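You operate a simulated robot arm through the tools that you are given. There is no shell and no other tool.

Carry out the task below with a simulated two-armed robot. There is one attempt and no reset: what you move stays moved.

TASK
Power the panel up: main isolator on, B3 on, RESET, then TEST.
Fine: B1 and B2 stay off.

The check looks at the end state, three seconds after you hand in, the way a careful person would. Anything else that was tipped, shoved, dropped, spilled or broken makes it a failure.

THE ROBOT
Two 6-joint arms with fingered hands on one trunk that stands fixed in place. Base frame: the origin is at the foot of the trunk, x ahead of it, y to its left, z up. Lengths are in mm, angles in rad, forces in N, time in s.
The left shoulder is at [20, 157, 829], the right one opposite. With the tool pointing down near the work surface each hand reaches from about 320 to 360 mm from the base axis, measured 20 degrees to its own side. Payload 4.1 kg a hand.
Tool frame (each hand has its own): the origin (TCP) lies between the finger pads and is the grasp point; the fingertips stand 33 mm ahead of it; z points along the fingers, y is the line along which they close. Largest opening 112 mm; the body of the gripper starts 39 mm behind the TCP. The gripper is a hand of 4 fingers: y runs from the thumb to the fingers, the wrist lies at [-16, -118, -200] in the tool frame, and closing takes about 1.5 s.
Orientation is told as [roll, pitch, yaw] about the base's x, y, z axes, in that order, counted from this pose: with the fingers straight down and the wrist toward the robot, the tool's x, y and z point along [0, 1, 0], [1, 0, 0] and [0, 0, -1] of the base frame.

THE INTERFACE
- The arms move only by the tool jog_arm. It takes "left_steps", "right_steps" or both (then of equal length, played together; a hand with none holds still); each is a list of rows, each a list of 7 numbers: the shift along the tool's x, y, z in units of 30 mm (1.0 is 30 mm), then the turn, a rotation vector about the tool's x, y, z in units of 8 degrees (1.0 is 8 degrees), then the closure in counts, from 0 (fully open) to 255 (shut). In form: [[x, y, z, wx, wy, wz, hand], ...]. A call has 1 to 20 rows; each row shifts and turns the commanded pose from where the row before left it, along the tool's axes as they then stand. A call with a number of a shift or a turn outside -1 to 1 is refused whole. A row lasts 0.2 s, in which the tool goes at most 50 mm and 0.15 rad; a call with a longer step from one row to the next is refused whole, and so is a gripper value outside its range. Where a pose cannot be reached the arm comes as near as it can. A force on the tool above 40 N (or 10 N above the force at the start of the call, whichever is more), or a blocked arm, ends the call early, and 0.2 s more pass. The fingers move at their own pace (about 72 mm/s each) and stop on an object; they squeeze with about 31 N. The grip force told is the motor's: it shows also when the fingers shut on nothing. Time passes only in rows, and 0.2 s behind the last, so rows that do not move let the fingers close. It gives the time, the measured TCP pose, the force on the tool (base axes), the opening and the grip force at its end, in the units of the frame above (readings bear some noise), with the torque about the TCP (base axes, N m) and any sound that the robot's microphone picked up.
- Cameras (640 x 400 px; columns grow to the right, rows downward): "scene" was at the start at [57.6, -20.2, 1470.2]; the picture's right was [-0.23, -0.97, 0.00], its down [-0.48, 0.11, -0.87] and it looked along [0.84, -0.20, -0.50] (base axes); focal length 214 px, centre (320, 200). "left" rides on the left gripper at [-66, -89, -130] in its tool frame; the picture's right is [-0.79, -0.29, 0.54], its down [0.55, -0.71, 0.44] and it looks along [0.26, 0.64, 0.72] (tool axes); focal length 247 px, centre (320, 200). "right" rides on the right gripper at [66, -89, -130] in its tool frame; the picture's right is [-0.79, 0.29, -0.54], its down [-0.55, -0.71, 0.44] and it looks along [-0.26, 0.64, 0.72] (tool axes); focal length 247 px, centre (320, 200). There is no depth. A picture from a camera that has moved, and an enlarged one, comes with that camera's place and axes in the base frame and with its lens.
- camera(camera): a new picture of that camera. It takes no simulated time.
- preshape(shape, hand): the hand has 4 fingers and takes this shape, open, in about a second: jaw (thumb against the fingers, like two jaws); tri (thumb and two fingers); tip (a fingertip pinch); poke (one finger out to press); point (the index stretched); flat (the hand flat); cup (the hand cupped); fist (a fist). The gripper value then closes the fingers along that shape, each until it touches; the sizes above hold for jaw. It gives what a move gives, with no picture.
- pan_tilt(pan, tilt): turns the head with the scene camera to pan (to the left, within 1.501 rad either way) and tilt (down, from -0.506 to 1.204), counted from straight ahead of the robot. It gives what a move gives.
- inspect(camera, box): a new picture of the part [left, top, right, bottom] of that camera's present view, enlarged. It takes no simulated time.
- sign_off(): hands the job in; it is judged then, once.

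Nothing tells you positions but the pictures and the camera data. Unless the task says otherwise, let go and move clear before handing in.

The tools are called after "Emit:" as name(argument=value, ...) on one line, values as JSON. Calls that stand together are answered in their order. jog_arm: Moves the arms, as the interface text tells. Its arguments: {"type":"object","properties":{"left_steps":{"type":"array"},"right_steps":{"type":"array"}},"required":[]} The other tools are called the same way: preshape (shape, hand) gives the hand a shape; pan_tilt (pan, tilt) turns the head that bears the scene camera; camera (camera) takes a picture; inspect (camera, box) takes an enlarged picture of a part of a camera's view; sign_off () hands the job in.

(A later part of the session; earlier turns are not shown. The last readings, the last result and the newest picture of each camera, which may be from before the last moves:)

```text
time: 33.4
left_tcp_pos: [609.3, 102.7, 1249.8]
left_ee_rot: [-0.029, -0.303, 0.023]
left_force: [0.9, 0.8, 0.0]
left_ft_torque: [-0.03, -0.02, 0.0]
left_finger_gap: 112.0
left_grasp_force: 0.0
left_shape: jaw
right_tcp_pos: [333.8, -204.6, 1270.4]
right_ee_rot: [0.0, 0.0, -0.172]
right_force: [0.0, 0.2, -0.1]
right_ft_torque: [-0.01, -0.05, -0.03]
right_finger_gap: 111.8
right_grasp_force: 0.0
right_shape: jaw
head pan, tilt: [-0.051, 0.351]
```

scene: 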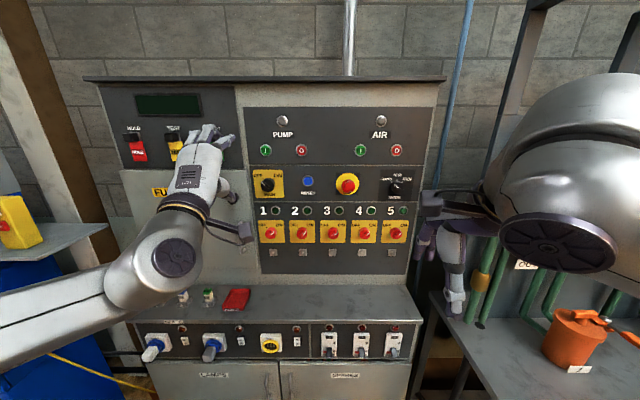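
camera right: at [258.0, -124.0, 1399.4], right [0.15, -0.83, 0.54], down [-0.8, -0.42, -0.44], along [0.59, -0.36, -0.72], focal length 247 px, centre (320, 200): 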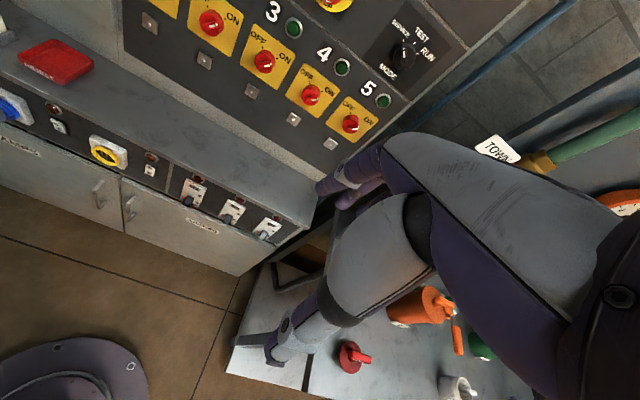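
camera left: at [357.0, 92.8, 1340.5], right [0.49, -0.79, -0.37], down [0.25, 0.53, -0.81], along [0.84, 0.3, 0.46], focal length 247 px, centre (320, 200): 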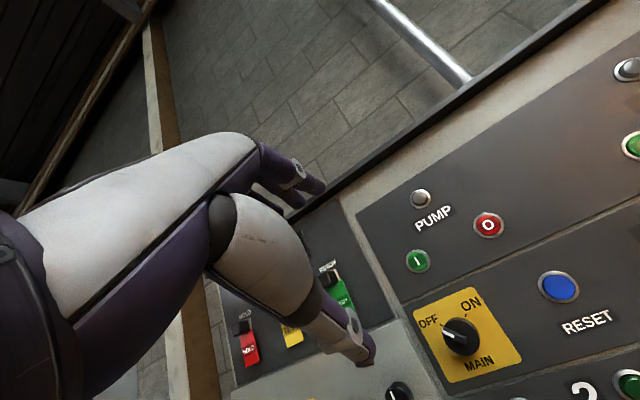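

Emit:
jog_arm(left_steps=[[0, -0.44, 0.26, 1, 0, 0, 0], [0, -0.44, 0.26, 1, 0, 0, 0], [0.33, -0.6, 0.9, 0, 0, 0, 0], [0.33, -0.6, 0.9, 0, 0, 0, 0], [0.33, -0.6, 0.9, 0, 0, 0, 0], [0.33, -0.6, 0.9, 0, 0, 0, 0], [0.33, -0.6, 0.9, 0, 0, 0, 0], [0.33, -0.6, 0.9, 0, 0, 0, 0]])

```text
time: 35.2
left_tcp_pos: [482.9, 156.3, 1062.0]
left_ee_rot: [-0.03, -0.024, 0.015]
left_force: [-0.4, -0.2, -0.8]
left_ft_torque: [0.04, -0.01, 0.01]
left_finger_gap: 111.9
left_grasp_force: 0.0
left_shape: jaw
right_tcp_pos: [334.4, -206.0, 1269.3]
right_ee_rot: [0.0, -0.001, -0.173]
right_force: [0.4, -0.2, -0.5]
right_ft_torque: [0.03, 0.0, -0.01]
right_finger_gap: 111.8
right_grasp_force: 0.1
right_shape: jaw
head pan, tilt: [-0.051, 0.351]
```

Emit:
jog_arm(left_steps=[[0, 0, 0, 0, 0, 0.94, 0], [0, 0, 0, 0, 0, 0.94, 0], [0, 0, 0, 0, 0, 0.94, 0], [0, 0, 0, 0, 0, 0.94, 0], [0, 0, 0, 0, 0, 0.94, 0], [0, 0, 0, 0, 0, 0.94, 0]])

Emit:
jog_arm(left_steps=[[0, 0, 0, 0, 0, 0.94, 0], [0, 0, 0, 0, 0, 0.94, 0], [0, 0, 0, 0, 0, 0.94, 0], [0, 0, 0, 0, 0, 0.94, 0], [0, 0, 0, 0, 0, 0.94, 0], [0, 0, 0, 0, 0, 0.94, 0]])

```text
time: 36.6
left_tcp_pos: [481.8, 156.3, 1061.8]
left_ee_rot: [-0.004, -0.039, -0.772]
left_force: [0.4, -0.3, 0.1]
left_ft_torque: [0.01, 0.02, -0.01]
left_finger_gap: 111.9
left_grasp_force: 0.1
left_shape: jaw
right_tcp_pos: [333.1, -205.8, 1270.4]
right_ee_rot: [0.001, 0.001, -0.173]
right_force: [-1.2, 0.1, -0.3]
right_ft_torque: [0.01, 0.0, -0.04]
right_finger_gap: 112.0
right_grasp_force: 0.1
right_shape: jaw
head pan, tilt: [-0.051, 0.351]
```

```text
time: 38.0
left_tcp_pos: [482.1, 156.0, 1061.1]
left_ee_rot: [0.024, -0.03, -1.562]
left_force: [-0.1, -0.5, -0.2]
left_ft_torque: [-0.04, 0.01, -0.01]
left_finger_gap: 112.1
left_grasp_force: 0.1
left_shape: jaw
right_tcp_pos: [334.1, -204.3, 1269.3]
right_ee_rot: [0.0, -0.001, -0.173]
right_force: [-0.2, 0.6, -0.3]
right_ft_torque: [-0.03, -0.03, 0.0]
right_finger_gap: 111.8
right_grasp_force: 0.1
right_shape: jaw
head pan, tilt: [-0.051, 0.351]
```

Emit:
jog_arm(left_steps=[[0.44, 0, 0, 0, 0.94, 0, 0], [0.44, 0, 0, 0, 0.94, 0, 0], [0.44, 0, 0, 0, 0.94, 0, 0], [0.44, 0, 0, 0, 0.94, 0, 0], [0.44, 0, 0, 0, 0.94, 0, 0], [0.44, 0, 0, 0, 0.94, 0, 0]])

Emit:
jog_arm(left_steps=[[0.44, 0, 0, 0, 0.94, 0, 0], [0.44, 0, 0, 0, 0.94, 0, 0], [0.44, 0, 0, 0, 0.94, 0, 0], [0.44, 0, 0, 0, 0.94, 0, 0], [0.44, 0, 0, 0, 0.94, 0, 0], [0.44, 0, 0, 0, 0.94, 0, 0]])

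Emit:
camera(camera="left")

Emit:
camera(camera="scene")

```text
time: 39.4
left_tcp_pos: [553.9, 158.2, 1088.7]
left_ee_rot: [0.813, -0.029, -1.56]
left_force: [0.5, -0.4, -0.5]
left_ft_torque: [-0.02, 0.0, -0.01]
left_finger_gap: 112.0
left_grasp_force: 0.1
left_shape: jaw
right_tcp_pos: [333.4, -207.3, 1271.1]
right_ee_rot: [-0.002, 0.0, -0.174]
right_force: [0.1, -0.7, 1.1]
right_ft_torque: [0.0, 0.02, -0.01]
right_finger_gap: 111.6
right_grasp_force: 0.2
right_shape: jaw
head pan, tilt: [-0.051, 0.351]
```

```text
time: 40.8
left_tcp_pos: [622.0, 159.2, 1297.5]
left_ee_rot: [1.571, -0.019, -1.56]
left_force: [0.4, 0.7, -0.9]
left_ft_torque: [-0.02, 0.03, -0.03]
left_finger_gap: 112.1
left_grasp_force: 0.0
left_shape: jaw
left hand out of reach, approached as far as the arm can: row 4, 5, 6
right_tcp_pos: [334.0, -204.5, 1269.6]
right_ee_rot: [0.0, -0.001, -0.172]
right_force: [-0.2, -0.1, -0.1]
right_ft_torque: [-0.05, -0.01, 0.02]
right_finger_gap: 111.8
right_grasp_force: 0.1
right_shape: jaw
head pan, tilt: [-0.051, 0.351]
```

```text
taken
camera left: at [492.2, 245.8, 1228.8], right [0.54, 0.28, -0.8], down [0.43, 0.73, 0.54], along [0.73, -0.63, 0.27], focal length 247 px, centre (320, 200)
```

left: 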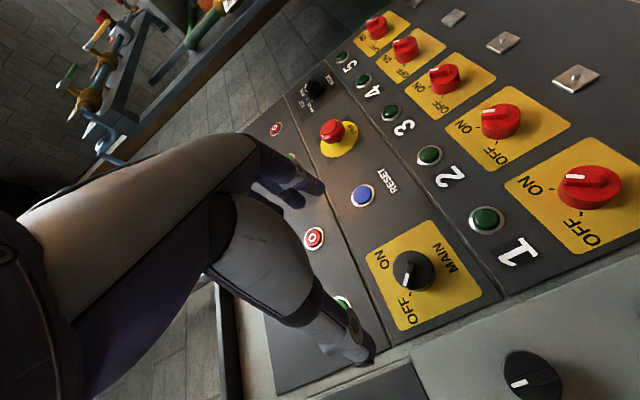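

```text
taken
```

scene: 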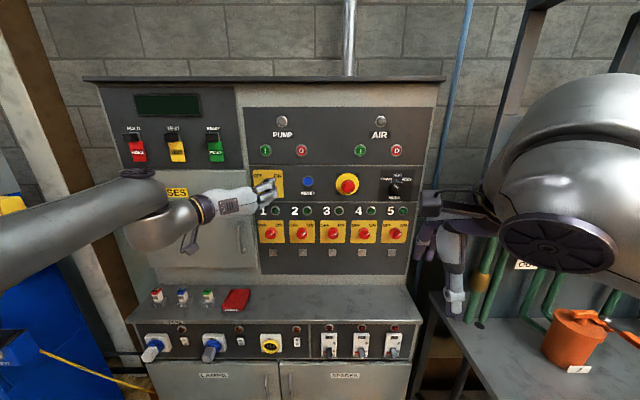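

The left hand is now pointing straight at the panel, rolled 90°. I'll zoom in to refine MAIN's location before approaching.

Emit:
inspect(camera="scene", box=[230, 150, 330, 212])

Emit:
inspect(camera="left", box=[330, 200, 490, 330])

```text
6.40 times, centred on (280, 181) of scene
camera zoom: at [62.5, -4.1, 1485.8], right [-0.05, -1.0, 0.0], down [-0.34, 0.02, -0.94], along [0.94, -0.05, -0.34], focal length 1373 px, centre (576, 322)
```

zoom: 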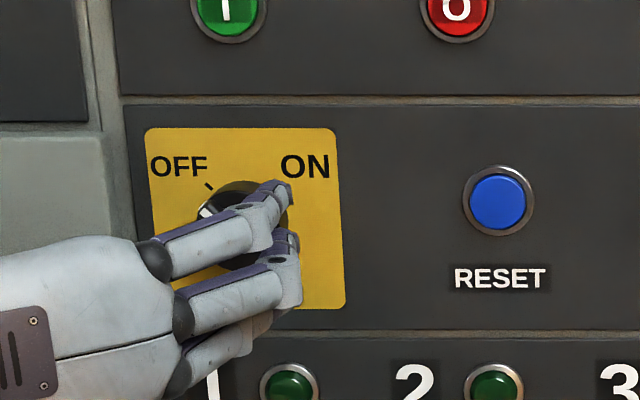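

```text
3.08 times, centred on (410, 265) of left
camera zoom: at [492.2, 245.8, 1228.8], right [0.54, 0.28, -0.8], down [0.43, 0.73, 0.54], along [0.73, -0.63, 0.27], focal length 760 px, centre (43, 0)
```

zoom: 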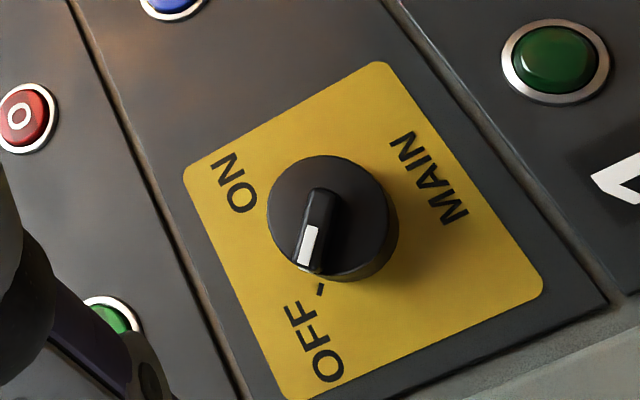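

MAIN's centre works out at (≈820, 148, 1267), the panel face at x≈838 and RESET at (828, 0, 1279). I move in front of MAIN and roll the hand so it straddles the knob's bar.

Emit:
jog_arm(left_steps=[[-0.5, 0.18, 0.43, 0, 0, 0, 0], [-0.5, 0.18, 0.43, 0, 0, 0, 0], [0, 0, 0.43, 0, 0, -0.94, 0], [0, 0, 0.43, 0, 0, -0.94, 0], [0, 0, 0.43, 0, 0, -0.94, 0], [0, 0, 0.43, 0, 0, -0.94, 0], [0, 0, 0, 0, 0, -0.94, 0], [0, 0, 0, 0, 0, -0.94, 0]])

Emit:
camera(camera="left")

Emit:
inspect(camera="scene", box=[230, 150, 330, 212])

```text
time: 42.6
left_tcp_pos: [751.5, 164.0, 1354.5]
left_ee_rot: [1.609, -0.815, -1.59]
left_force: [-0.3, -0.4, -0.6]
left_ft_torque: [0.03, 0.02, 0.01]
left_finger_gap: 112.3
left_grasp_force: 0.0
left_shape: jaw
left hand out of reach, approached as far as the arm can: row 1, 2, 3, 4, 5, 6, 7, 8
right_tcp_pos: [332.6, -205.1, 1271.7]
right_ee_rot: [0.001, -0.001, -0.172]
right_force: [-0.2, -0.3, -0.7]
right_ft_torque: [0.0, -0.03, 0.0]
right_finger_gap: 111.9
right_grasp_force: 0.0
right_shape: jaw
head pan, tilt: [-0.051, 0.351]
```

```text
taken
camera left: at [625.1, 175.8, 1240.5], right [0.56, -0.38, -0.74], down [0.43, 0.89, -0.13], along [0.71, -0.25, 0.66], focal length 247 px, centre (320, 200)
```

left: 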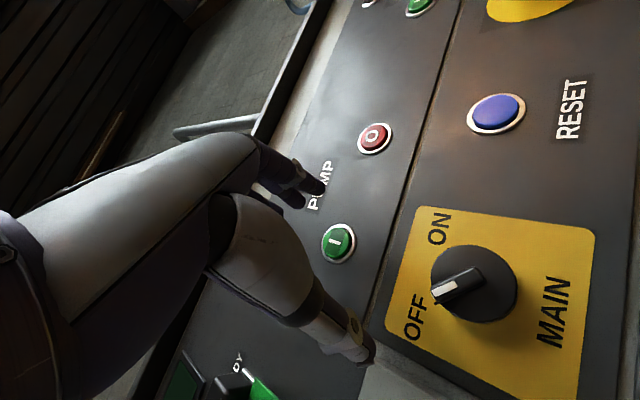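

```text
6.40 times, centred on (280, 181) of scene
camera zoom: at [62.3, -4.2, 1485.8], right [-0.05, -1.0, 0.0], down [-0.34, 0.02, -0.94], along [0.94, -0.05, -0.34], focal length 1373 px, centre (576, 322)
```

zoom: 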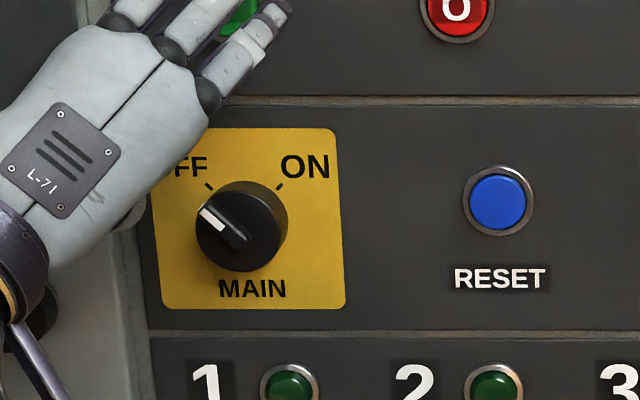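

Emit:
camera(camera="scene")

Emit:
pan_tilt(pan=0.7, tilt=0.8)

Emit:
camera(camera="scene")

```text
taken
```

scene: 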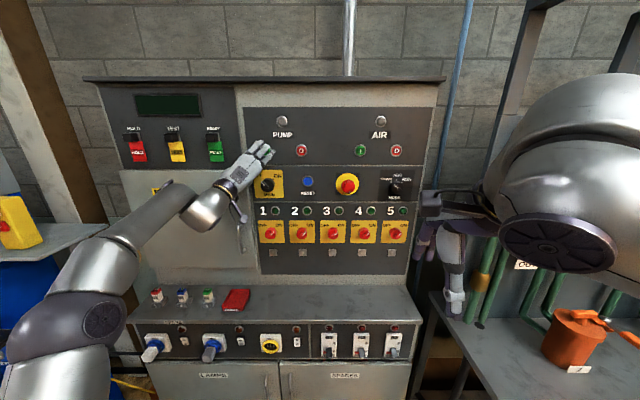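

```text
time: 43.7
left_tcp_pos: [751.7, 162.8, 1353.2]
left_ee_rot: [1.605, -0.813, -1.589]
left_force: [-0.8, 0.4, -1.5]
left_ft_torque: [-0.04, -0.03, -0.02]
left_finger_gap: 111.7
left_grasp_force: 0.1
left_shape: jaw
right_tcp_pos: [333.8, -205.6, 1270.9]
right_ee_rot: [0.0, 0.001, -0.173]
right_force: [-0.3, -0.6, -0.5]
right_ft_torque: [0.05, -0.03, 0.01]
right_finger_gap: 111.6
right_grasp_force: 0.1
right_shape: jaw
head pan, tilt: [0.7, 0.799]
```

```text
taken
```

scene: 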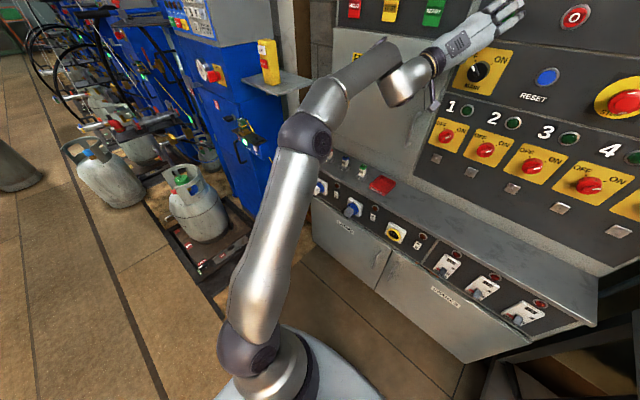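

The left wrist seems to reach a joint limit when pointing dead level; slanted downward it tracked exactly. I'll back off to a slanted attitude and work with a single poking finger instead of a grasp.

Emit:
jog_arm(left_steps=[[0, 0, -0.5, 0, 0, 0.94, 0], [0, 0, -0.5, 0, 0, 0.94, 0], [0, 0, -0.5, 0, 0, 0.94, 0], [0, 0, -0.5, 0, 0, 0.94, 0], [0, 0, -0.5, 0, 0, 0.94, 0], [0, 0, -0.5, 0, 0, 0.94, 0], [-0.6, 0, 0, 0, -0.94, 0, 0], [-0.6, 0, 0, 0, -0.94, 0, 0], [-0.6, 0, 0, 0, -0.94, 0, 0], [-0.6, 0, 0, 0, -0.94, 0, 0], [-0.6, 0, 0, 0, -0.94, 0, 0], [-0.6, 0, 0, 0, -0.94, 0, 0]])

```text
time: 46.3
left_tcp_pos: [629.2, 158.9, 1250.0]
left_ee_rot: [0.809, -0.028, -1.559]
left_force: [-0.2, 0.3, 0.0]
left_ft_torque: [0.05, 0.0, 0.03]
left_finger_gap: 112.1
left_grasp_force: 0.0
left_shape: jaw
right_tcp_pos: [333.5, -204.1, 1270.5]
right_ee_rot: [0.001, -0.001, -0.171]
right_force: [0.3, 0.0, -0.3]
right_ft_torque: [0.01, -0.02, 0.04]
right_finger_gap: 111.6
right_grasp_force: 0.0
right_shape: jaw
head pan, tilt: [0.7, 0.799]
```

Emit:
preshape(hand="left", shape="poke")

Emit:
pan_tilt(pan=0.1, tilt=0.4)

Emit:
camera(camera="left")

Emit:
camera(camera="scene")

Emit:
camera(camera="right")

```text
time: 47.2
left_tcp_pos: [630.3, 159.3, 1250.4]
left_ee_rot: [0.812, -0.029, -1.561]
left_force: [0.3, 0.4, -0.6]
left_ft_torque: [0.01, -0.02, -0.01]
left_finger_gap: 0.0
left_grasp_force: 0.0
left_shape: poke
right_tcp_pos: [334.4, -205.2, 1269.4]
right_ee_rot: [0.001, 0.0, -0.173]
right_force: [-0.2, -0.4, 0.1]
right_ft_torque: [0.01, 0.01, -0.01]
right_finger_gap: 111.8
right_grasp_force: 0.1
right_shape: jaw
head pan, tilt: [0.7, 0.799]
```

```text
time: 48.2
left_tcp_pos: [631.6, 160.1, 1250.3]
left_ee_rot: [0.811, -0.028, -1.56]
left_force: [-0.5, -0.4, 0.0]
left_ft_torque: [0.02, -0.01, -0.02]
left_finger_gap: 0.2
left_grasp_force: 0.2
left_shape: poke
right_tcp_pos: [334.2, -205.2, 1270.4]
right_ee_rot: [-0.001, 0.001, -0.173]
right_force: [-0.7, 0.0, -0.1]
right_ft_torque: [0.01, -0.03, 0.01]
right_finger_gap: 111.6
right_grasp_force: 0.0
right_shape: jaw
head pan, tilt: [0.099, 0.4]
```

```text
taken
camera left: at [490.7, 248.0, 1289.7], right [-0.16, 0.26, -0.95], down [0.69, 0.72, 0.08], along [0.71, -0.64, -0.29], focal length 247 px, centre (320, 200)
```

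left: 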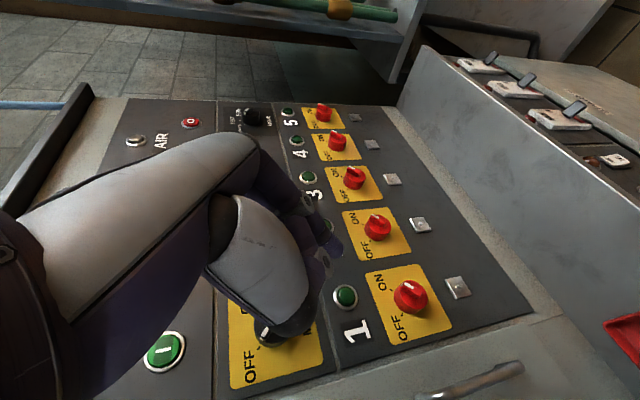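

```text
taken
```

scene: 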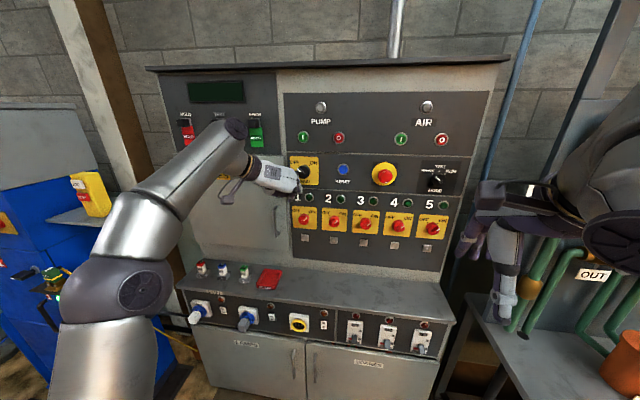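

```text
taken
camera right: at [258.0, -124.0, 1399.4], right [0.15, -0.83, 0.54], down [-0.8, -0.42, -0.44], along [0.59, -0.36, -0.72], focal length 247 px, centre (320, 200)
```

right: 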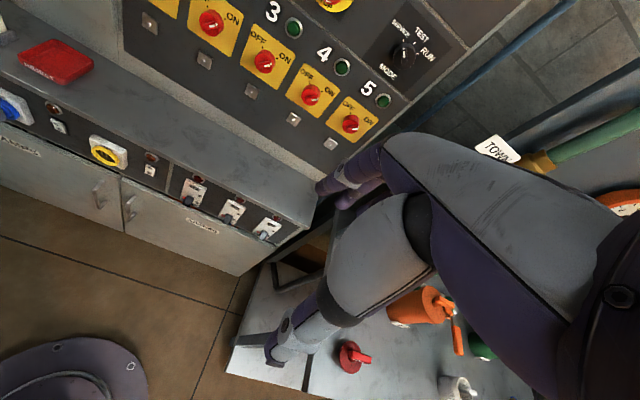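

Emit:
inspect(camera="scene", box=[220, 140, 330, 210])

Emit:
inspect(camera="left", box=[200, 150, 380, 360])

```text
5.71 times, centred on (275, 175) of scene
camera zoom: at [61.7, 9.8, 1481.2], right [0.1, -0.99, 0.0], down [-0.39, -0.04, -0.92], along [0.92, 0.09, -0.39], focal length 1226 px, centre (577, 343)
```

zoom: 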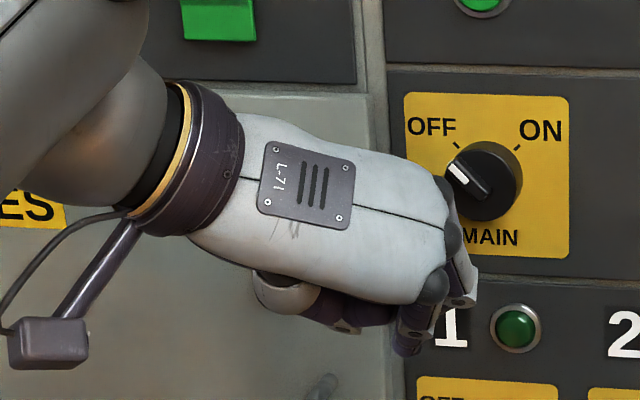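

```text
1.90 times, centred on (290, 255) of left
camera zoom: at [490.7, 248.0, 1289.7], right [-0.16, 0.26, -0.95], down [0.69, 0.72, 0.08], along [0.71, -0.64, -0.29], focal length 470 px, centre (377, 95)
```

zoom: 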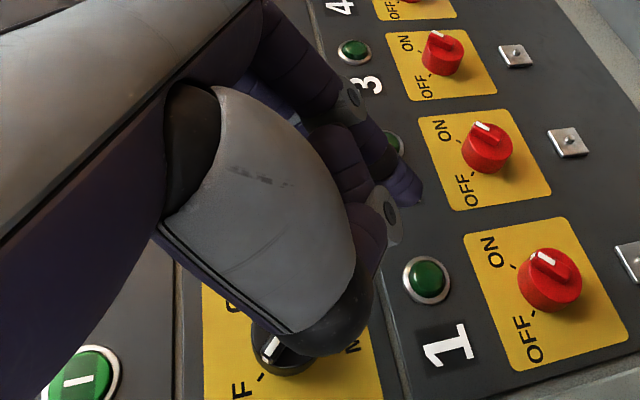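

Good: the poking fingertip sits about 33 mm ahead of the TCP along the tool axis. I'll move forward and test how level the hand can get near the panel.

Emit:
jog_arm(left_steps=[[0.63, 0.08, 0.67, 0, 0, 0, 0], [0.63, 0.08, 0.67, 0, 0, 0, 0], [0.63, 0.08, 0.67, 0, 0, 0, 0], [0.63, 0.08, 0.67, 0, 0, 0, 0]])

Emit:
jog_arm(left_steps=[[0, 0, 0, 0, 0.8, 0, 0], [0, 0, 0, 0, 0.8, 0, 0], [0, 0, 0, 0, 0.8, 0, 0]])

```text
time: 49.2
left_tcp_pos: [682.2, 157.6, 1223.2]
left_ee_rot: [0.813, -0.028, -1.561]
left_force: [0.0, 1.3, 0.3]
left_ft_torque: [-0.03, 0.04, 0.0]
left_finger_gap: 0.0
left_grasp_force: 0.0
left_shape: poke
left hand out of reach, approached as far as the arm can: row 2, 3, 4
right_tcp_pos: [333.7, -204.7, 1269.4]
right_ee_rot: [-0.001, 0.0, -0.173]
right_force: [-0.2, 0.6, -0.6]
right_ft_torque: [0.0, -0.01, -0.02]
right_finger_gap: 111.6
right_grasp_force: 0.2
right_shape: jaw
head pan, tilt: [0.099, 0.4]
```

```text
time: 50.0
left_tcp_pos: [682.2, 158.5, 1222.2]
left_ee_rot: [1.148, -0.027, -1.559]
left_force: [1.3, 0.4, -0.8]
left_ft_torque: [-0.02, -0.01, 0.01]
left_finger_gap: 0.0
left_grasp_force: 0.1
left_shape: poke
right_tcp_pos: [334.1, -204.8, 1269.7]
right_ee_rot: [0.001, 0.0, -0.172]
right_force: [0.0, -0.5, -0.1]
right_ft_torque: [0.01, 0.03, 0.02]
right_finger_gap: 111.8
right_grasp_force: 0.0
right_shape: jaw
head pan, tilt: [0.099, 0.4]
```

Emit:
jog_arm(left_steps=[[0, 0, 0, 0, 0.8, 0, 0], [0, 0, 0, 0, 0.8, 0, 0], [0, 0, 0, 0, 0.8, 0, 0]])

Emit:
jog_arm(left_steps=[[0, 0, 0.8, 0, 0, 0, 0], [0, 0, 0.8, 0, 0, 0, 0]])

```text
time: 50.8
left_tcp_pos: [681.4, 159.0, 1225.6]
left_ee_rot: [1.477, -0.028, -1.558]
left_force: [0.3, -0.4, -0.1]
left_ft_torque: [0.01, 0.01, -0.01]
left_finger_gap: 0.0
left_grasp_force: 0.0
left_shape: poke
right_tcp_pos: [333.9, -204.7, 1269.1]
right_ee_rot: [0.0, 0.0, -0.172]
right_force: [-1.0, -0.9, 0.3]
right_ft_torque: [0.01, -0.03, -0.02]
right_finger_gap: 111.6
right_grasp_force: 0.1
right_shape: jaw
head pan, tilt: [0.099, 0.4]
```

```text
time: 51.4
left_tcp_pos: [727.9, 159.9, 1220.6]
left_ee_rot: [1.481, -0.029, -1.557]
left_force: [0.2, -0.4, -0.2]
left_ft_torque: [0.0, -0.03, 0.01]
left_finger_gap: 0.0
left_grasp_force: 0.0
left_shape: poke
right_tcp_pos: [333.2, -205.3, 1270.2]
right_ee_rot: [0.001, 0.001, -0.175]
right_force: [0.3, -0.7, 0.7]
right_ft_torque: [0.0, -0.03, 0.01]
right_finger_gap: 111.9
right_grasp_force: 0.1
right_shape: jaw
head pan, tilt: [0.099, 0.4]
```

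Level pointing works when the arm is well extended. Now I line up with MAIN's axis and test the roll range needed for grasping and turning it.

Emit:
jog_arm(left_steps=[[0.5, 0.13, 0, 0, 0.6, 0, 0], [0.5, 0.13, 0, 0, 0, 0, 0], [0.5, 0.13, 0, 0, 0, 0, 0]])

Emit:
jog_arm(left_steps=[[0, 0, 0, 0, 0, -0.94, 0], [0, 0, 0, 0, 0, -0.94, 0], [0, 0, 0, 0, 0, -0.94, 0]])

```text
time: 52.2
left_tcp_pos: [734.6, 147.8, 1268.9]
left_ee_rot: [1.565, -0.03, -1.56]
left_force: [1.2, 0.6, 0.0]
left_ft_torque: [0.01, 0.05, 0.0]
left_finger_gap: 0.0
left_grasp_force: 0.0
left_shape: poke
left hand out of reach, approached as far as the arm can: row 1
right_tcp_pos: [333.0, -204.6, 1270.2]
right_ee_rot: [-0.001, 0.001, -0.173]
right_force: [-0.5, -0.2, -0.1]
right_ft_torque: [-0.01, 0.04, -0.01]
right_finger_gap: 111.8
right_grasp_force: 0.0
right_shape: jaw
head pan, tilt: [0.099, 0.4]
```

```text
time: 53.0
left_tcp_pos: [747.8, 152.7, 1286.5]
left_ee_rot: [1.56, -0.42, -1.558]
left_force: [0.0, 0.3, 0.7]
left_ft_torque: [0.01, 0.03, -0.01]
left_finger_gap: 0.2
left_grasp_force: 0.1
left_shape: poke
left hand out of reach, approached as far as the arm can: row 2, 3
right_tcp_pos: [333.3, -205.5, 1269.0]
right_ee_rot: [-0.001, -0.001, -0.172]
right_force: [-0.8, -0.2, -0.4]
right_ft_torque: [0.01, -0.03, 0.02]
right_finger_gap: 112.0
right_grasp_force: 0.0
right_shape: jaw
head pan, tilt: [0.099, 0.4]
```

Emit:
camera(camera="left")

Emit:
inspect(camera="scene", box=[250, 130, 350, 200])

Emit:
inspect(camera="left", box=[260, 180, 500, 380])

```text
taken
camera left: at [617.8, 205.1, 1190.1], right [0.53, -0.06, -0.84], down [0.43, 0.88, 0.21], along [0.73, -0.47, 0.49], focal length 247 px, centre (320, 200)
```

left: 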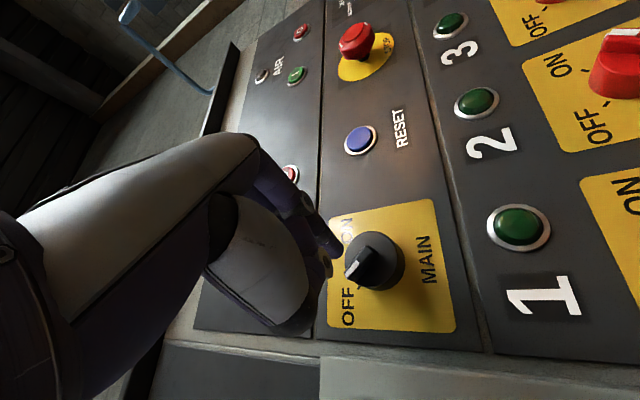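

```text
5.71 times, centred on (300, 165) of scene
camera zoom: at [61.5, 9.6, 1481.3], right [0.1, -1.0, 0.0], down [-0.39, -0.04, -0.92], along [0.92, 0.09, -0.39], focal length 1226 px, centre (434, 400)
```

zoom: 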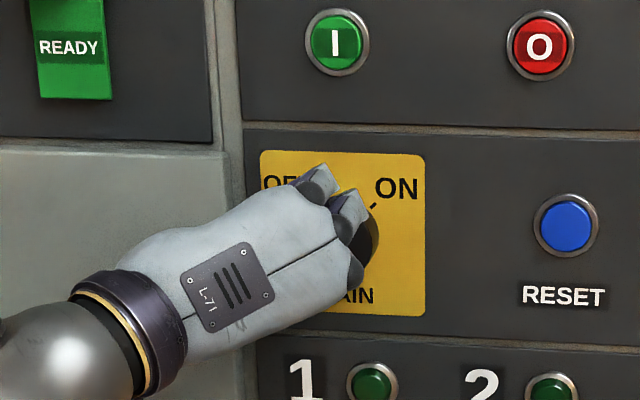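

```text
2.00 times, centred on (380, 280) of left
camera zoom: at [617.8, 205.1, 1190.1], right [0.53, -0.06, -0.84], down [0.43, 0.88, 0.21], along [0.73, -0.47, 0.49], focal length 494 px, centre (200, 40)
```

zoom: 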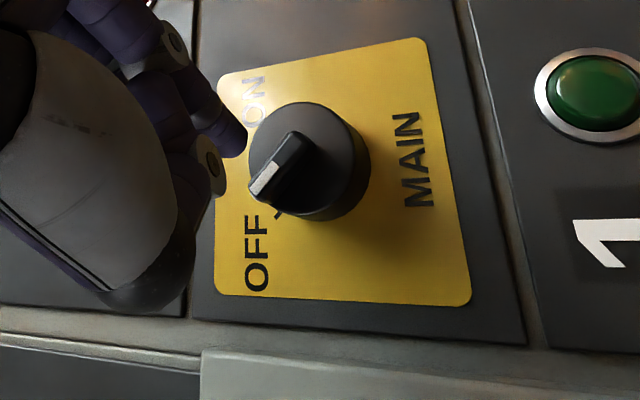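

MAIN has a raised bar on a round knob. I'll push the OFF end of that bar with the extended finger along a 24 mm arc around the knob centre; first I line up beside the bar, short of it.

Emit:
jog_arm(left_steps=[[-0.16, -0.41, 0.1, 0, 0, 0, 0], [-0.16, -0.41, 0.1, 0, 0, 0, 0], [0, 0, 0, 0, 0, 0.63, 0], [0, 0, 0, 0, 0, 0.63, 0]])

Emit:
camera(camera="left")

Emit:
inspect(camera="scene", box=[250, 130, 350, 200])

```text
time: 54.0
left_tcp_pos: [757.3, 172.6, 1272.2]
left_ee_rot: [1.566, -0.247, -1.558]
left_force: [-0.3, -0.1, 1.1]
left_ft_torque: [0.02, -0.02, -0.01]
left_finger_gap: 0.4
left_grasp_force: 0.1
left_shape: poke
left hand out of reach, approached as far as the arm can: row 2
right_tcp_pos: [333.5, -205.2, 1269.5]
right_ee_rot: [-0.001, -0.001, -0.172]
right_force: [0.0, -0.4, -0.1]
right_ft_torque: [0.0, -0.01, -0.01]
right_finger_gap: 111.8
right_grasp_force: 0.0
right_shape: jaw
head pan, tilt: [0.099, 0.4]
```

```text
taken
camera left: at [627.6, 240.7, 1185.8], right [0.53, 0.09, -0.84], down [0.43, 0.83, 0.36], along [0.73, -0.55, 0.4], focal length 247 px, centre (320, 200)
```

left: 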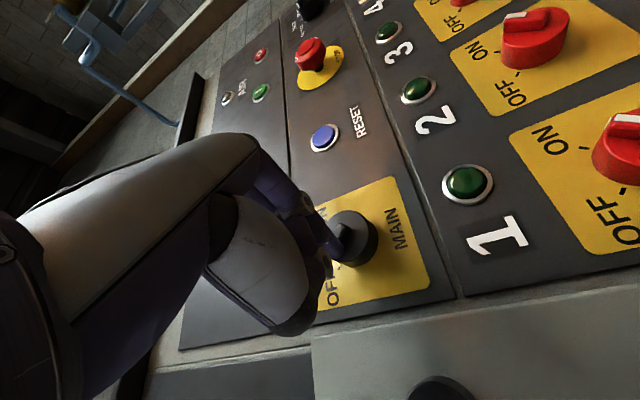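

```text
5.71 times, centred on (300, 165) of scene
camera zoom: at [61.7, 9.8, 1481.3], right [0.1, -1.0, 0.0], down [-0.39, -0.04, -0.92], along [0.92, 0.09, -0.39], focal length 1226 px, centre (434, 400)
```

zoom: 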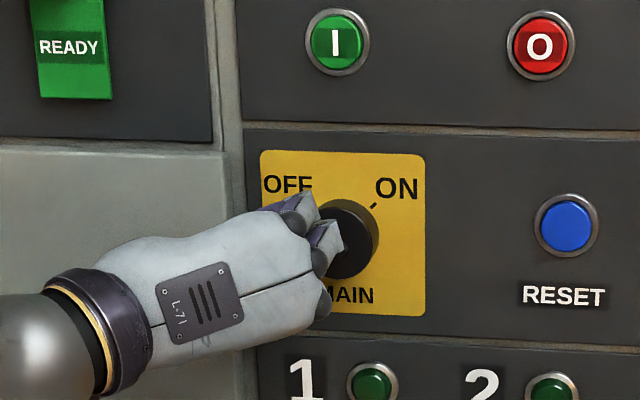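

Emit:
inspect(camera="left", box=[270, 160, 430, 300])

```text
2.86 times, centred on (350, 230) of left
camera zoom: at [627.6, 240.7, 1185.8], right [0.53, 0.09, -0.84], down [0.43, 0.83, 0.36], along [0.73, -0.55, 0.4], focal length 706 px, centre (234, 114)
```

zoom: 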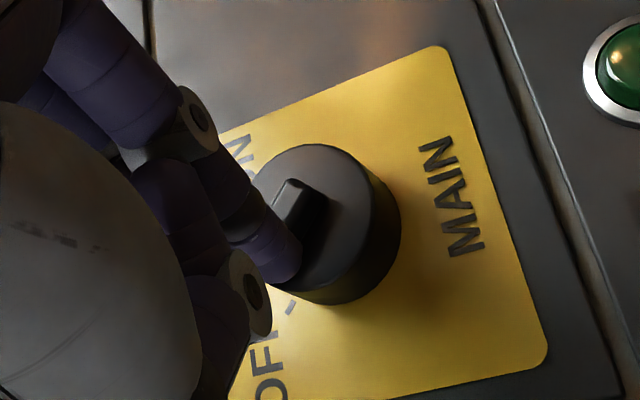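

The finger slants in from the right, so it is better to push the bar's lower-right end left-and-down (also clockwise). I move the tip to the right of the knob centre, still in front of the bar.

Emit:
jog_arm(left_steps=[[-0.17, 0.5, 0, 0, 0, 0, 0], [-0.17, 0.5, 0, 0, 0, 0, 0], [-0.17, 0.5, 0, 0, 0, 0, 0]])

Emit:
inspect(camera="left", box=[270, 160, 510, 340])

Emit:
inspect(camera="scene", box=[250, 130, 350, 200])

```text
time: 54.8
left_tcp_pos: [758.4, 123.3, 1267.5]
left_ee_rot: [1.566, -0.246, -1.56]
left_force: [-0.1, 0.1, -0.4]
left_ft_torque: [-0.01, 0.0, -0.01]
left_finger_gap: 0.0
left_grasp_force: 0.1
left_shape: poke
right_tcp_pos: [333.9, -205.1, 1269.5]
right_ee_rot: [0.0, 0.001, -0.174]
right_force: [0.3, 0.3, -1.0]
right_ft_torque: [0.0, -0.01, -0.03]
right_finger_gap: 111.8
right_grasp_force: 0.0
right_shape: jaw
head pan, tilt: [0.099, 0.4]
```

```text
2.22 times, centred on (390, 250) of left
camera zoom: at [628.4, 193.1, 1181.6], right [0.53, 0.09, -0.84], down [0.43, 0.83, 0.36], along [0.73, -0.55, 0.4], focal length 549 px, centre (164, 89)
```

zoom: 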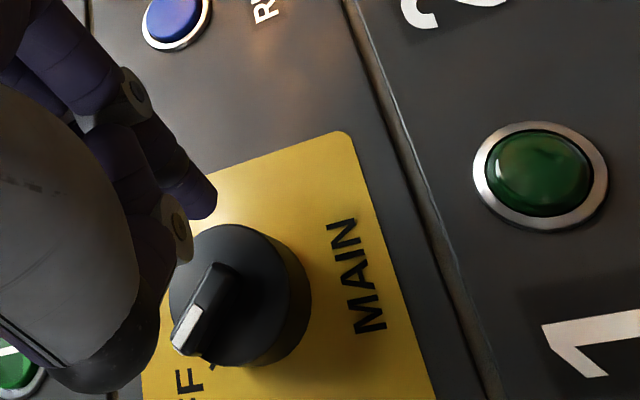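

```text
5.71 times, centred on (300, 165) of scene
camera zoom: at [61.6, 9.9, 1481.3], right [0.1, -0.99, 0.0], down [-0.39, -0.04, -0.92], along [0.92, 0.09, -0.39], focal length 1226 px, centre (434, 400)
```

zoom: 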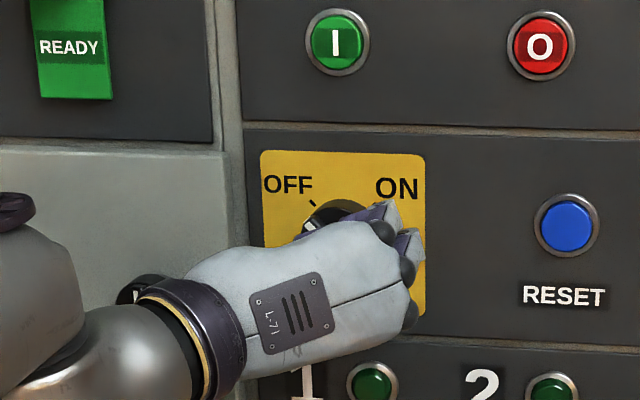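

Emit:
jog_arm(left_steps=[[0, 0, 0.15, 0, 0, 0, 0], [0, 0, 0.15, 0, 0, 0, 0], [0, 0, 0.15, 0, 0, 0, 0], [0, 0, 0.15, 0, 0, 0, 0]])

Emit:
inspect(camera="left", box=[270, 160, 510, 340])

```text
time: 55.8
left_tcp_pos: [775.3, 125.1, 1267.3]
left_ee_rot: [1.567, -0.246, -1.56]
left_force: [-1.7, -0.4, -0.4]
left_ft_torque: [0.02, 0.01, 0.04]
left_finger_gap: 0.0
left_grasp_force: 0.0
left_shape: poke
right_tcp_pos: [334.1, -205.5, 1270.5]
right_ee_rot: [0.0, 0.0, -0.173]
right_force: [-0.3, 0.0, 0.2]
right_ft_torque: [0.04, -0.03, 0.04]
right_finger_gap: 111.9
right_grasp_force: 0.0
right_shape: jaw
head pan, tilt: [0.099, 0.4]
```

```text
2.22 times, centred on (390, 250) of left
camera zoom: at [645.7, 193.3, 1182.2], right [0.53, 0.09, -0.84], down [0.43, 0.83, 0.36], along [0.73, -0.55, 0.4], focal length 549 px, centre (164, 89)
```

zoom: 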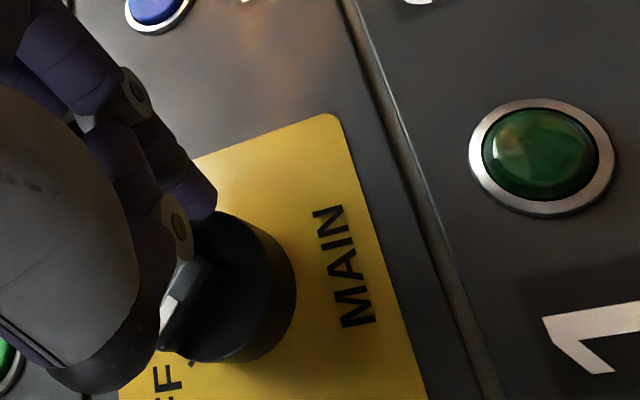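

Emit:
jog_arm(left_steps=[[0, 0, 0.1, 0, 0, 0, 0]])

Emit:
jog_arm(left_steps=[[0, 0, 0.1, 0, 0, 0, 0]])

```text
time: 56.2
left_tcp_pos: [776.8, 122.1, 1268.4]
left_ee_rot: [1.565, -0.247, -1.565]
left_force: [-23.0, -2.6, -2.4]
left_ft_torque: [0.03, -0.11, 0.01]
left_finger_gap: 0.1
left_grasp_force: 0.0
left_shape: poke
right_tcp_pos: [332.9, -205.0, 1269.8]
right_ee_rot: [0.0, 0.0, -0.175]
right_force: [1.2, -0.2, 0.6]
right_ft_torque: [0.02, 0.01, -0.02]
right_finger_gap: 112.0
right_grasp_force: 0.1
right_shape: jaw
head pan, tilt: [0.099, 0.4]
```

```text
time: 56.6
left_tcp_pos: [780.1, 120.9, 1268.0]
left_ee_rot: [1.567, -0.245, -1.568]
left_force: [-36.4, -10.5, -1.5]
left_ft_torque: [0.05, -0.19, -0.05]
left_finger_gap: 0.0
left_grasp_force: 0.0
left_shape: poke
right_tcp_pos: [332.8, -205.0, 1270.2]
right_ee_rot: [-0.001, -0.003, -0.173]
right_force: [0.3, -0.3, 0.6]
right_ft_torque: [-0.03, 0.0, 0.02]
right_finger_gap: 111.7
right_grasp_force: 0.0
right_shape: jaw
head pan, tilt: [0.099, 0.4]
```

Contact with the knob face at TCP x≈776. I back off a few mm and begin the clockwise push (down, then left).

Emit:
jog_arm(left_steps=[[0, 0, -0.14, 0, 0, 0, 0], [-0.194, -0.1, 0, 0, 0, 0, 0], [-0.168, -0.125, 0, 0, 0, 0, 0], [-0.131, -0.164, 0, 0, 0, 0, 0]])

Emit:
camera(camera="left")

Emit:
inspect(camera="left", box=[230, 160, 470, 340])

Emit:
inspect(camera="scene", box=[250, 130, 350, 200])

```text
time: 57.6
left_tcp_pos: [777.3, 133.3, 1250.8]
left_ee_rot: [1.567, -0.244, -1.557]
left_force: [-17.0, -0.1, 4.7]
left_ft_torque: [0.04, -0.25, 0.07]
left_finger_gap: 0.0
left_grasp_force: 0.0
left_shape: poke
right_tcp_pos: [332.6, -206.3, 1269.3]
right_ee_rot: [0.0, 0.0, -0.173]
right_force: [-0.8, 0.4, 0.5]
right_ft_torque: [-0.02, -0.02, 0.01]
right_finger_gap: 111.8
right_grasp_force: 0.1
right_shape: jaw
head pan, tilt: [0.099, 0.4]
```

```text
taken
camera left: at [647.1, 201.6, 1165.2], right [0.53, 0.09, -0.84], down [0.43, 0.83, 0.36], along [0.73, -0.55, 0.4], focal length 247 px, centre (320, 200)
```

left: 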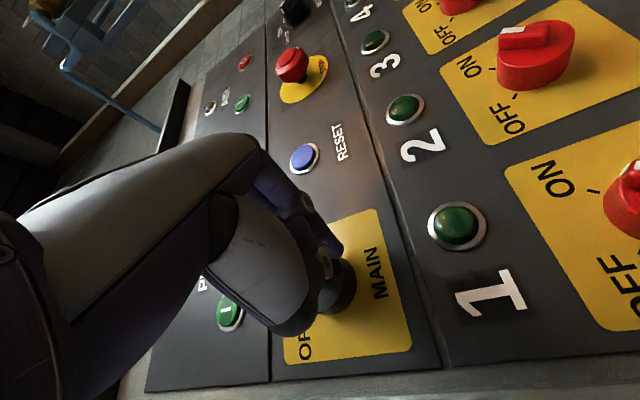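

```text
2.22 times, centred on (350, 250) of left
camera zoom: at [647.1, 201.6, 1165.2], right [0.53, 0.09, -0.84], down [0.43, 0.83, 0.36], along [0.73, -0.55, 0.4], focal length 549 px, centre (253, 89)
```

zoom: 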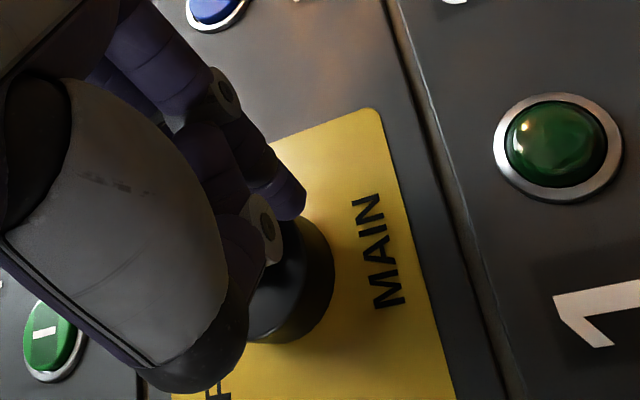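

```text
5.71 times, centred on (300, 165) of scene
camera zoom: at [60.6, 9.6, 1481.3], right [0.1, -1.0, 0.0], down [-0.39, -0.04, -0.92], along [0.92, 0.09, -0.39], focal length 1226 px, centre (434, 400)
```

zoom: 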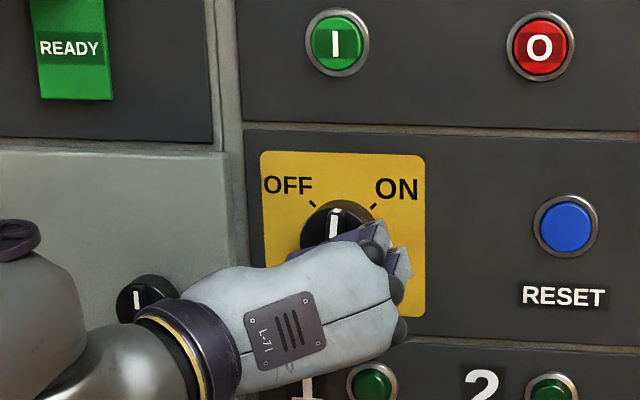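

It's turning: the pointer is now straight up. Continuing the arc to ON.

Emit:
jog_arm(left_steps=[[-0.082, -0.193, 0, 0, 0, 0, 0], [-0.03, -0.207, 0, 0, 0, 0, 0], [0.025, -0.207, 0, 0, 0, 0, 0]])

Emit:
inspect(camera="scene", box=[250, 130, 350, 200])

```text
time: 58.4
left_tcp_pos: [777.7, 148.7, 1241.3]
left_ee_rot: [1.562, -0.247, -1.558]
left_force: [-13.6, -4.9, -3.2]
left_ft_torque: [0.04, -0.02, -0.12]
left_finger_gap: 0.1
left_grasp_force: 0.1
left_shape: poke
right_tcp_pos: [334.3, -204.7, 1271.3]
right_ee_rot: [-0.002, 0.0, -0.172]
right_force: [0.6, -0.3, -0.1]
right_ft_torque: [-0.03, -0.02, -0.05]
right_finger_gap: 111.5
right_grasp_force: 0.0
right_shape: jaw
head pan, tilt: [0.099, 0.4]
```

```text
5.71 times, centred on (300, 165) of scene
camera zoom: at [61.1, 9.6, 1481.3], right [0.1, -1.0, 0.0], down [-0.39, -0.04, -0.92], along [0.92, 0.09, -0.39], focal length 1226 px, centre (434, 400)
```

zoom: 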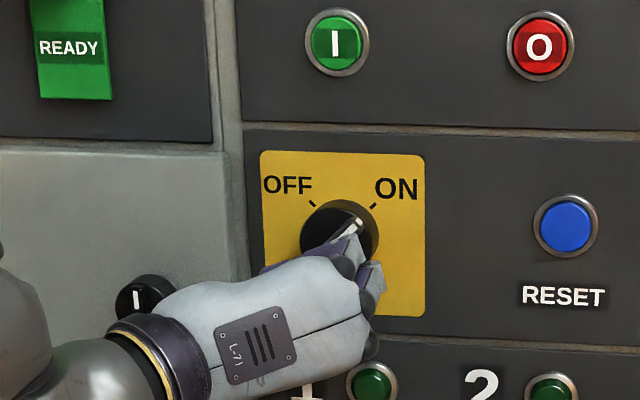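

Emit:
jog_arm(left_steps=[[0, 0, -0.5, 0, 0, 0, 0], [0, 0, -0.7, 0, 0, 0, 0], [-0.6, 0, -0.5, 0, 0, 0, 0], [-0.6, 0, 0, 0, 0, 0, 0]])

Emit:
inspect(camera="scene", box=[250, 130, 350, 200])

Emit:
inspect(camera="left", box=[230, 100, 470, 300])

```text
time: 59.4
left_tcp_pos: [761.5, 148.0, 1247.5]
left_ee_rot: [1.56, -0.244, -1.559]
left_force: [0.4, 0.5, 0.6]
left_ft_torque: [-0.01, 0.03, -0.02]
left_finger_gap: 0.0
left_grasp_force: 0.0
left_shape: poke
left hand out of reach, approached as far as the arm can: row 1, 2, 3, 4
right_tcp_pos: [333.6, -205.3, 1269.7]
right_ee_rot: [0.001, 0.0, -0.171]
right_force: [0.1, -0.2, 1.0]
right_ft_torque: [0.0, -0.01, -0.01]
right_finger_gap: 112.0
right_grasp_force: 0.0
right_shape: jaw
head pan, tilt: [0.099, 0.4]
```

```text
5.71 times, centred on (300, 165) of scene
camera zoom: at [61.5, 9.7, 1481.3], right [0.1, -1.0, 0.0], down [-0.39, -0.04, -0.92], along [0.92, 0.09, -0.39], focal length 1226 px, centre (434, 400)
```

zoom: 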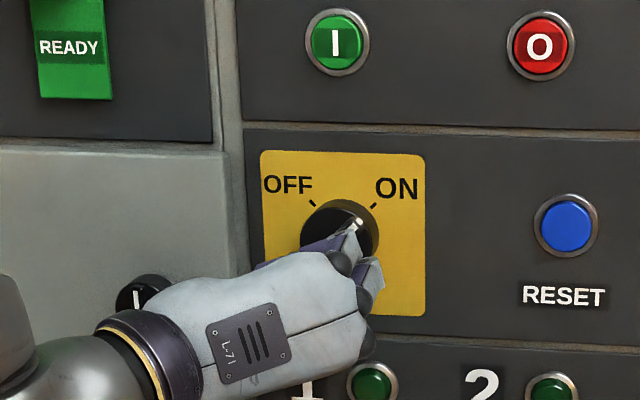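

```text
2.00 times, centred on (350, 200) of left
camera zoom: at [630.4, 217.5, 1163.7], right [0.53, 0.09, -0.84], down [0.43, 0.83, 0.36], along [0.73, -0.55, 0.4], focal length 494 px, centre (260, 200)
```

zoom: 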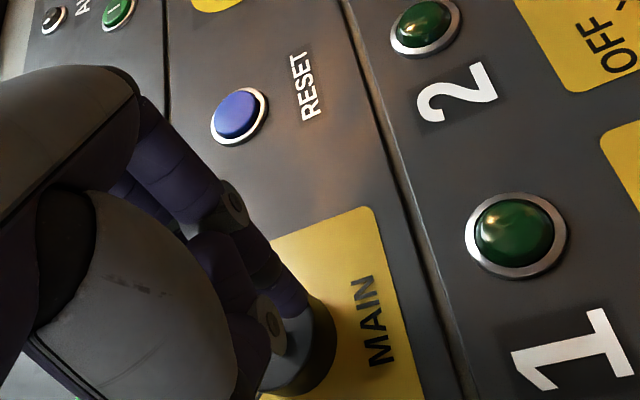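

Backing straight out hits the wrist limit again; I retreat with some roll and downward pitch instead.

Emit:
jog_arm(left_steps=[[0, 0, -0.2, 0, 0, 0.9, 0], [0, 0, -0.2, 0, 0, 0.9, 0], [0, 0, -0.6, 0, -0.5, 0, 0], [0, 0, -0.6, 0, -0.5, 0, 0], [0, 0, -0.6, 0, -0.5, 0, 0], [0, -0.5, -0.6, 0, -0.5, 0, 0], [0, -0.5, -0.6, 0, -0.5, 0, 0], [0, -0.5, -0.6, 0, -0.5, 0, 0]])

Emit:
inspect(camera="scene", box=[250, 130, 350, 200])

Emit:
inspect(camera="left", box=[230, 100, 470, 300])

```text
time: 61.2
left_tcp_pos: [642.5, 193.2, 1268.2]
left_ee_rot: [1.145, 0.006, -1.559]
left_force: [0.3, -0.2, -0.5]
left_ft_torque: [0.02, 0.03, 0.0]
left_finger_gap: 0.0
left_grasp_force: 0.0
left_shape: poke
right_tcp_pos: [334.3, -205.9, 1268.7]
right_ee_rot: [0.001, -0.001, -0.174]
right_force: [1.2, 0.2, -0.1]
right_ft_torque: [0.04, 0.01, -0.02]
right_finger_gap: 111.8
right_grasp_force: 0.1
right_shape: jaw
head pan, tilt: [0.099, 0.4]
```

```text
5.71 times, centred on (300, 165) of scene
camera zoom: at [61.8, 9.6, 1481.3], right [0.1, -1.0, 0.0], down [-0.39, -0.04, -0.92], along [0.92, 0.09, -0.39], focal length 1226 px, centre (434, 400)
```

zoom: 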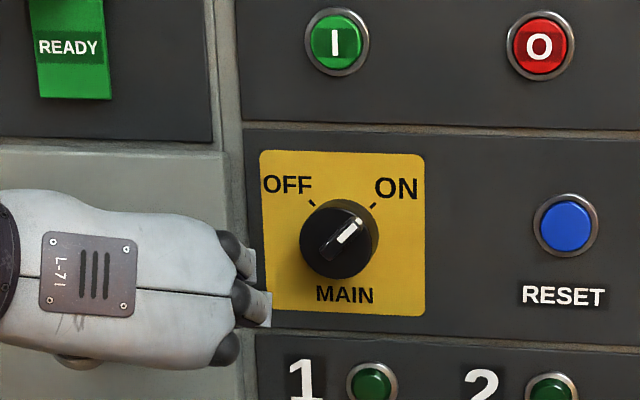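

```text
2.00 times, centred on (350, 200) of left
camera zoom: at [497.5, 279.5, 1261.4], right [0.16, 0.29, -0.94], down [0.62, 0.72, 0.33], along [0.77, -0.63, -0.07], focal length 494 px, centre (260, 200)
```

zoom: 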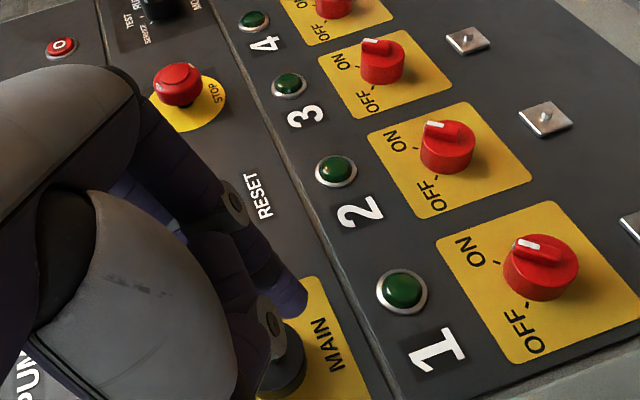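

MAIN is at ON. Next is B3 with the right arm; I look at the right side first, since the side table and its valves must not be touched.

Emit:
pan_tilt(pan=-0.5, tilt=0.8)

Emit:
camera(camera="scene")

Emit:
inspect(camera="scene", box=[100, 60, 330, 230])

```text
time: 62.2
left_tcp_pos: [643.2, 192.9, 1267.2]
left_ee_rot: [1.146, 0.005, -1.56]
left_force: [-1.0, -0.3, -0.3]
left_ft_torque: [-0.01, -0.02, -0.01]
left_finger_gap: 0.1
left_grasp_force: 0.2
left_shape: poke
right_tcp_pos: [333.9, -205.6, 1270.6]
right_ee_rot: [0.001, 0.0, -0.172]
right_force: [-1.1, -0.1, 0.4]
right_ft_torque: [-0.01, -0.01, -0.02]
right_finger_gap: 112.1
right_grasp_force: 0.0
right_shape: jaw
head pan, tilt: [-0.499, 0.799]
```

```text
taken
```

scene: 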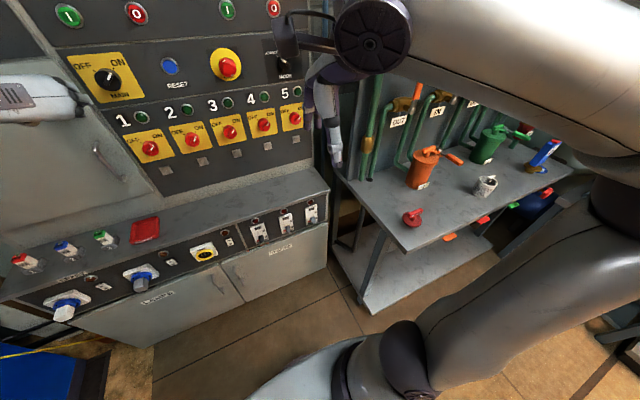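

```text
2.35 times, centred on (215, 145) of scene
camera zoom: at [40.4, -38.1, 1446.2], right [-0.48, -0.88, 0.0], down [-0.63, 0.34, -0.7], along [0.61, -0.33, -0.72], focal length 505 px, centre (567, 329)
```

zoom: 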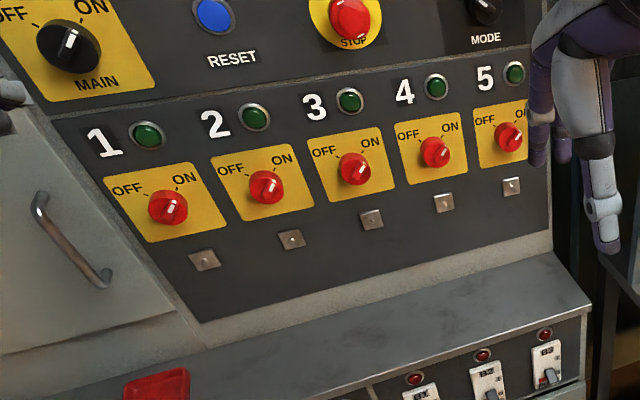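

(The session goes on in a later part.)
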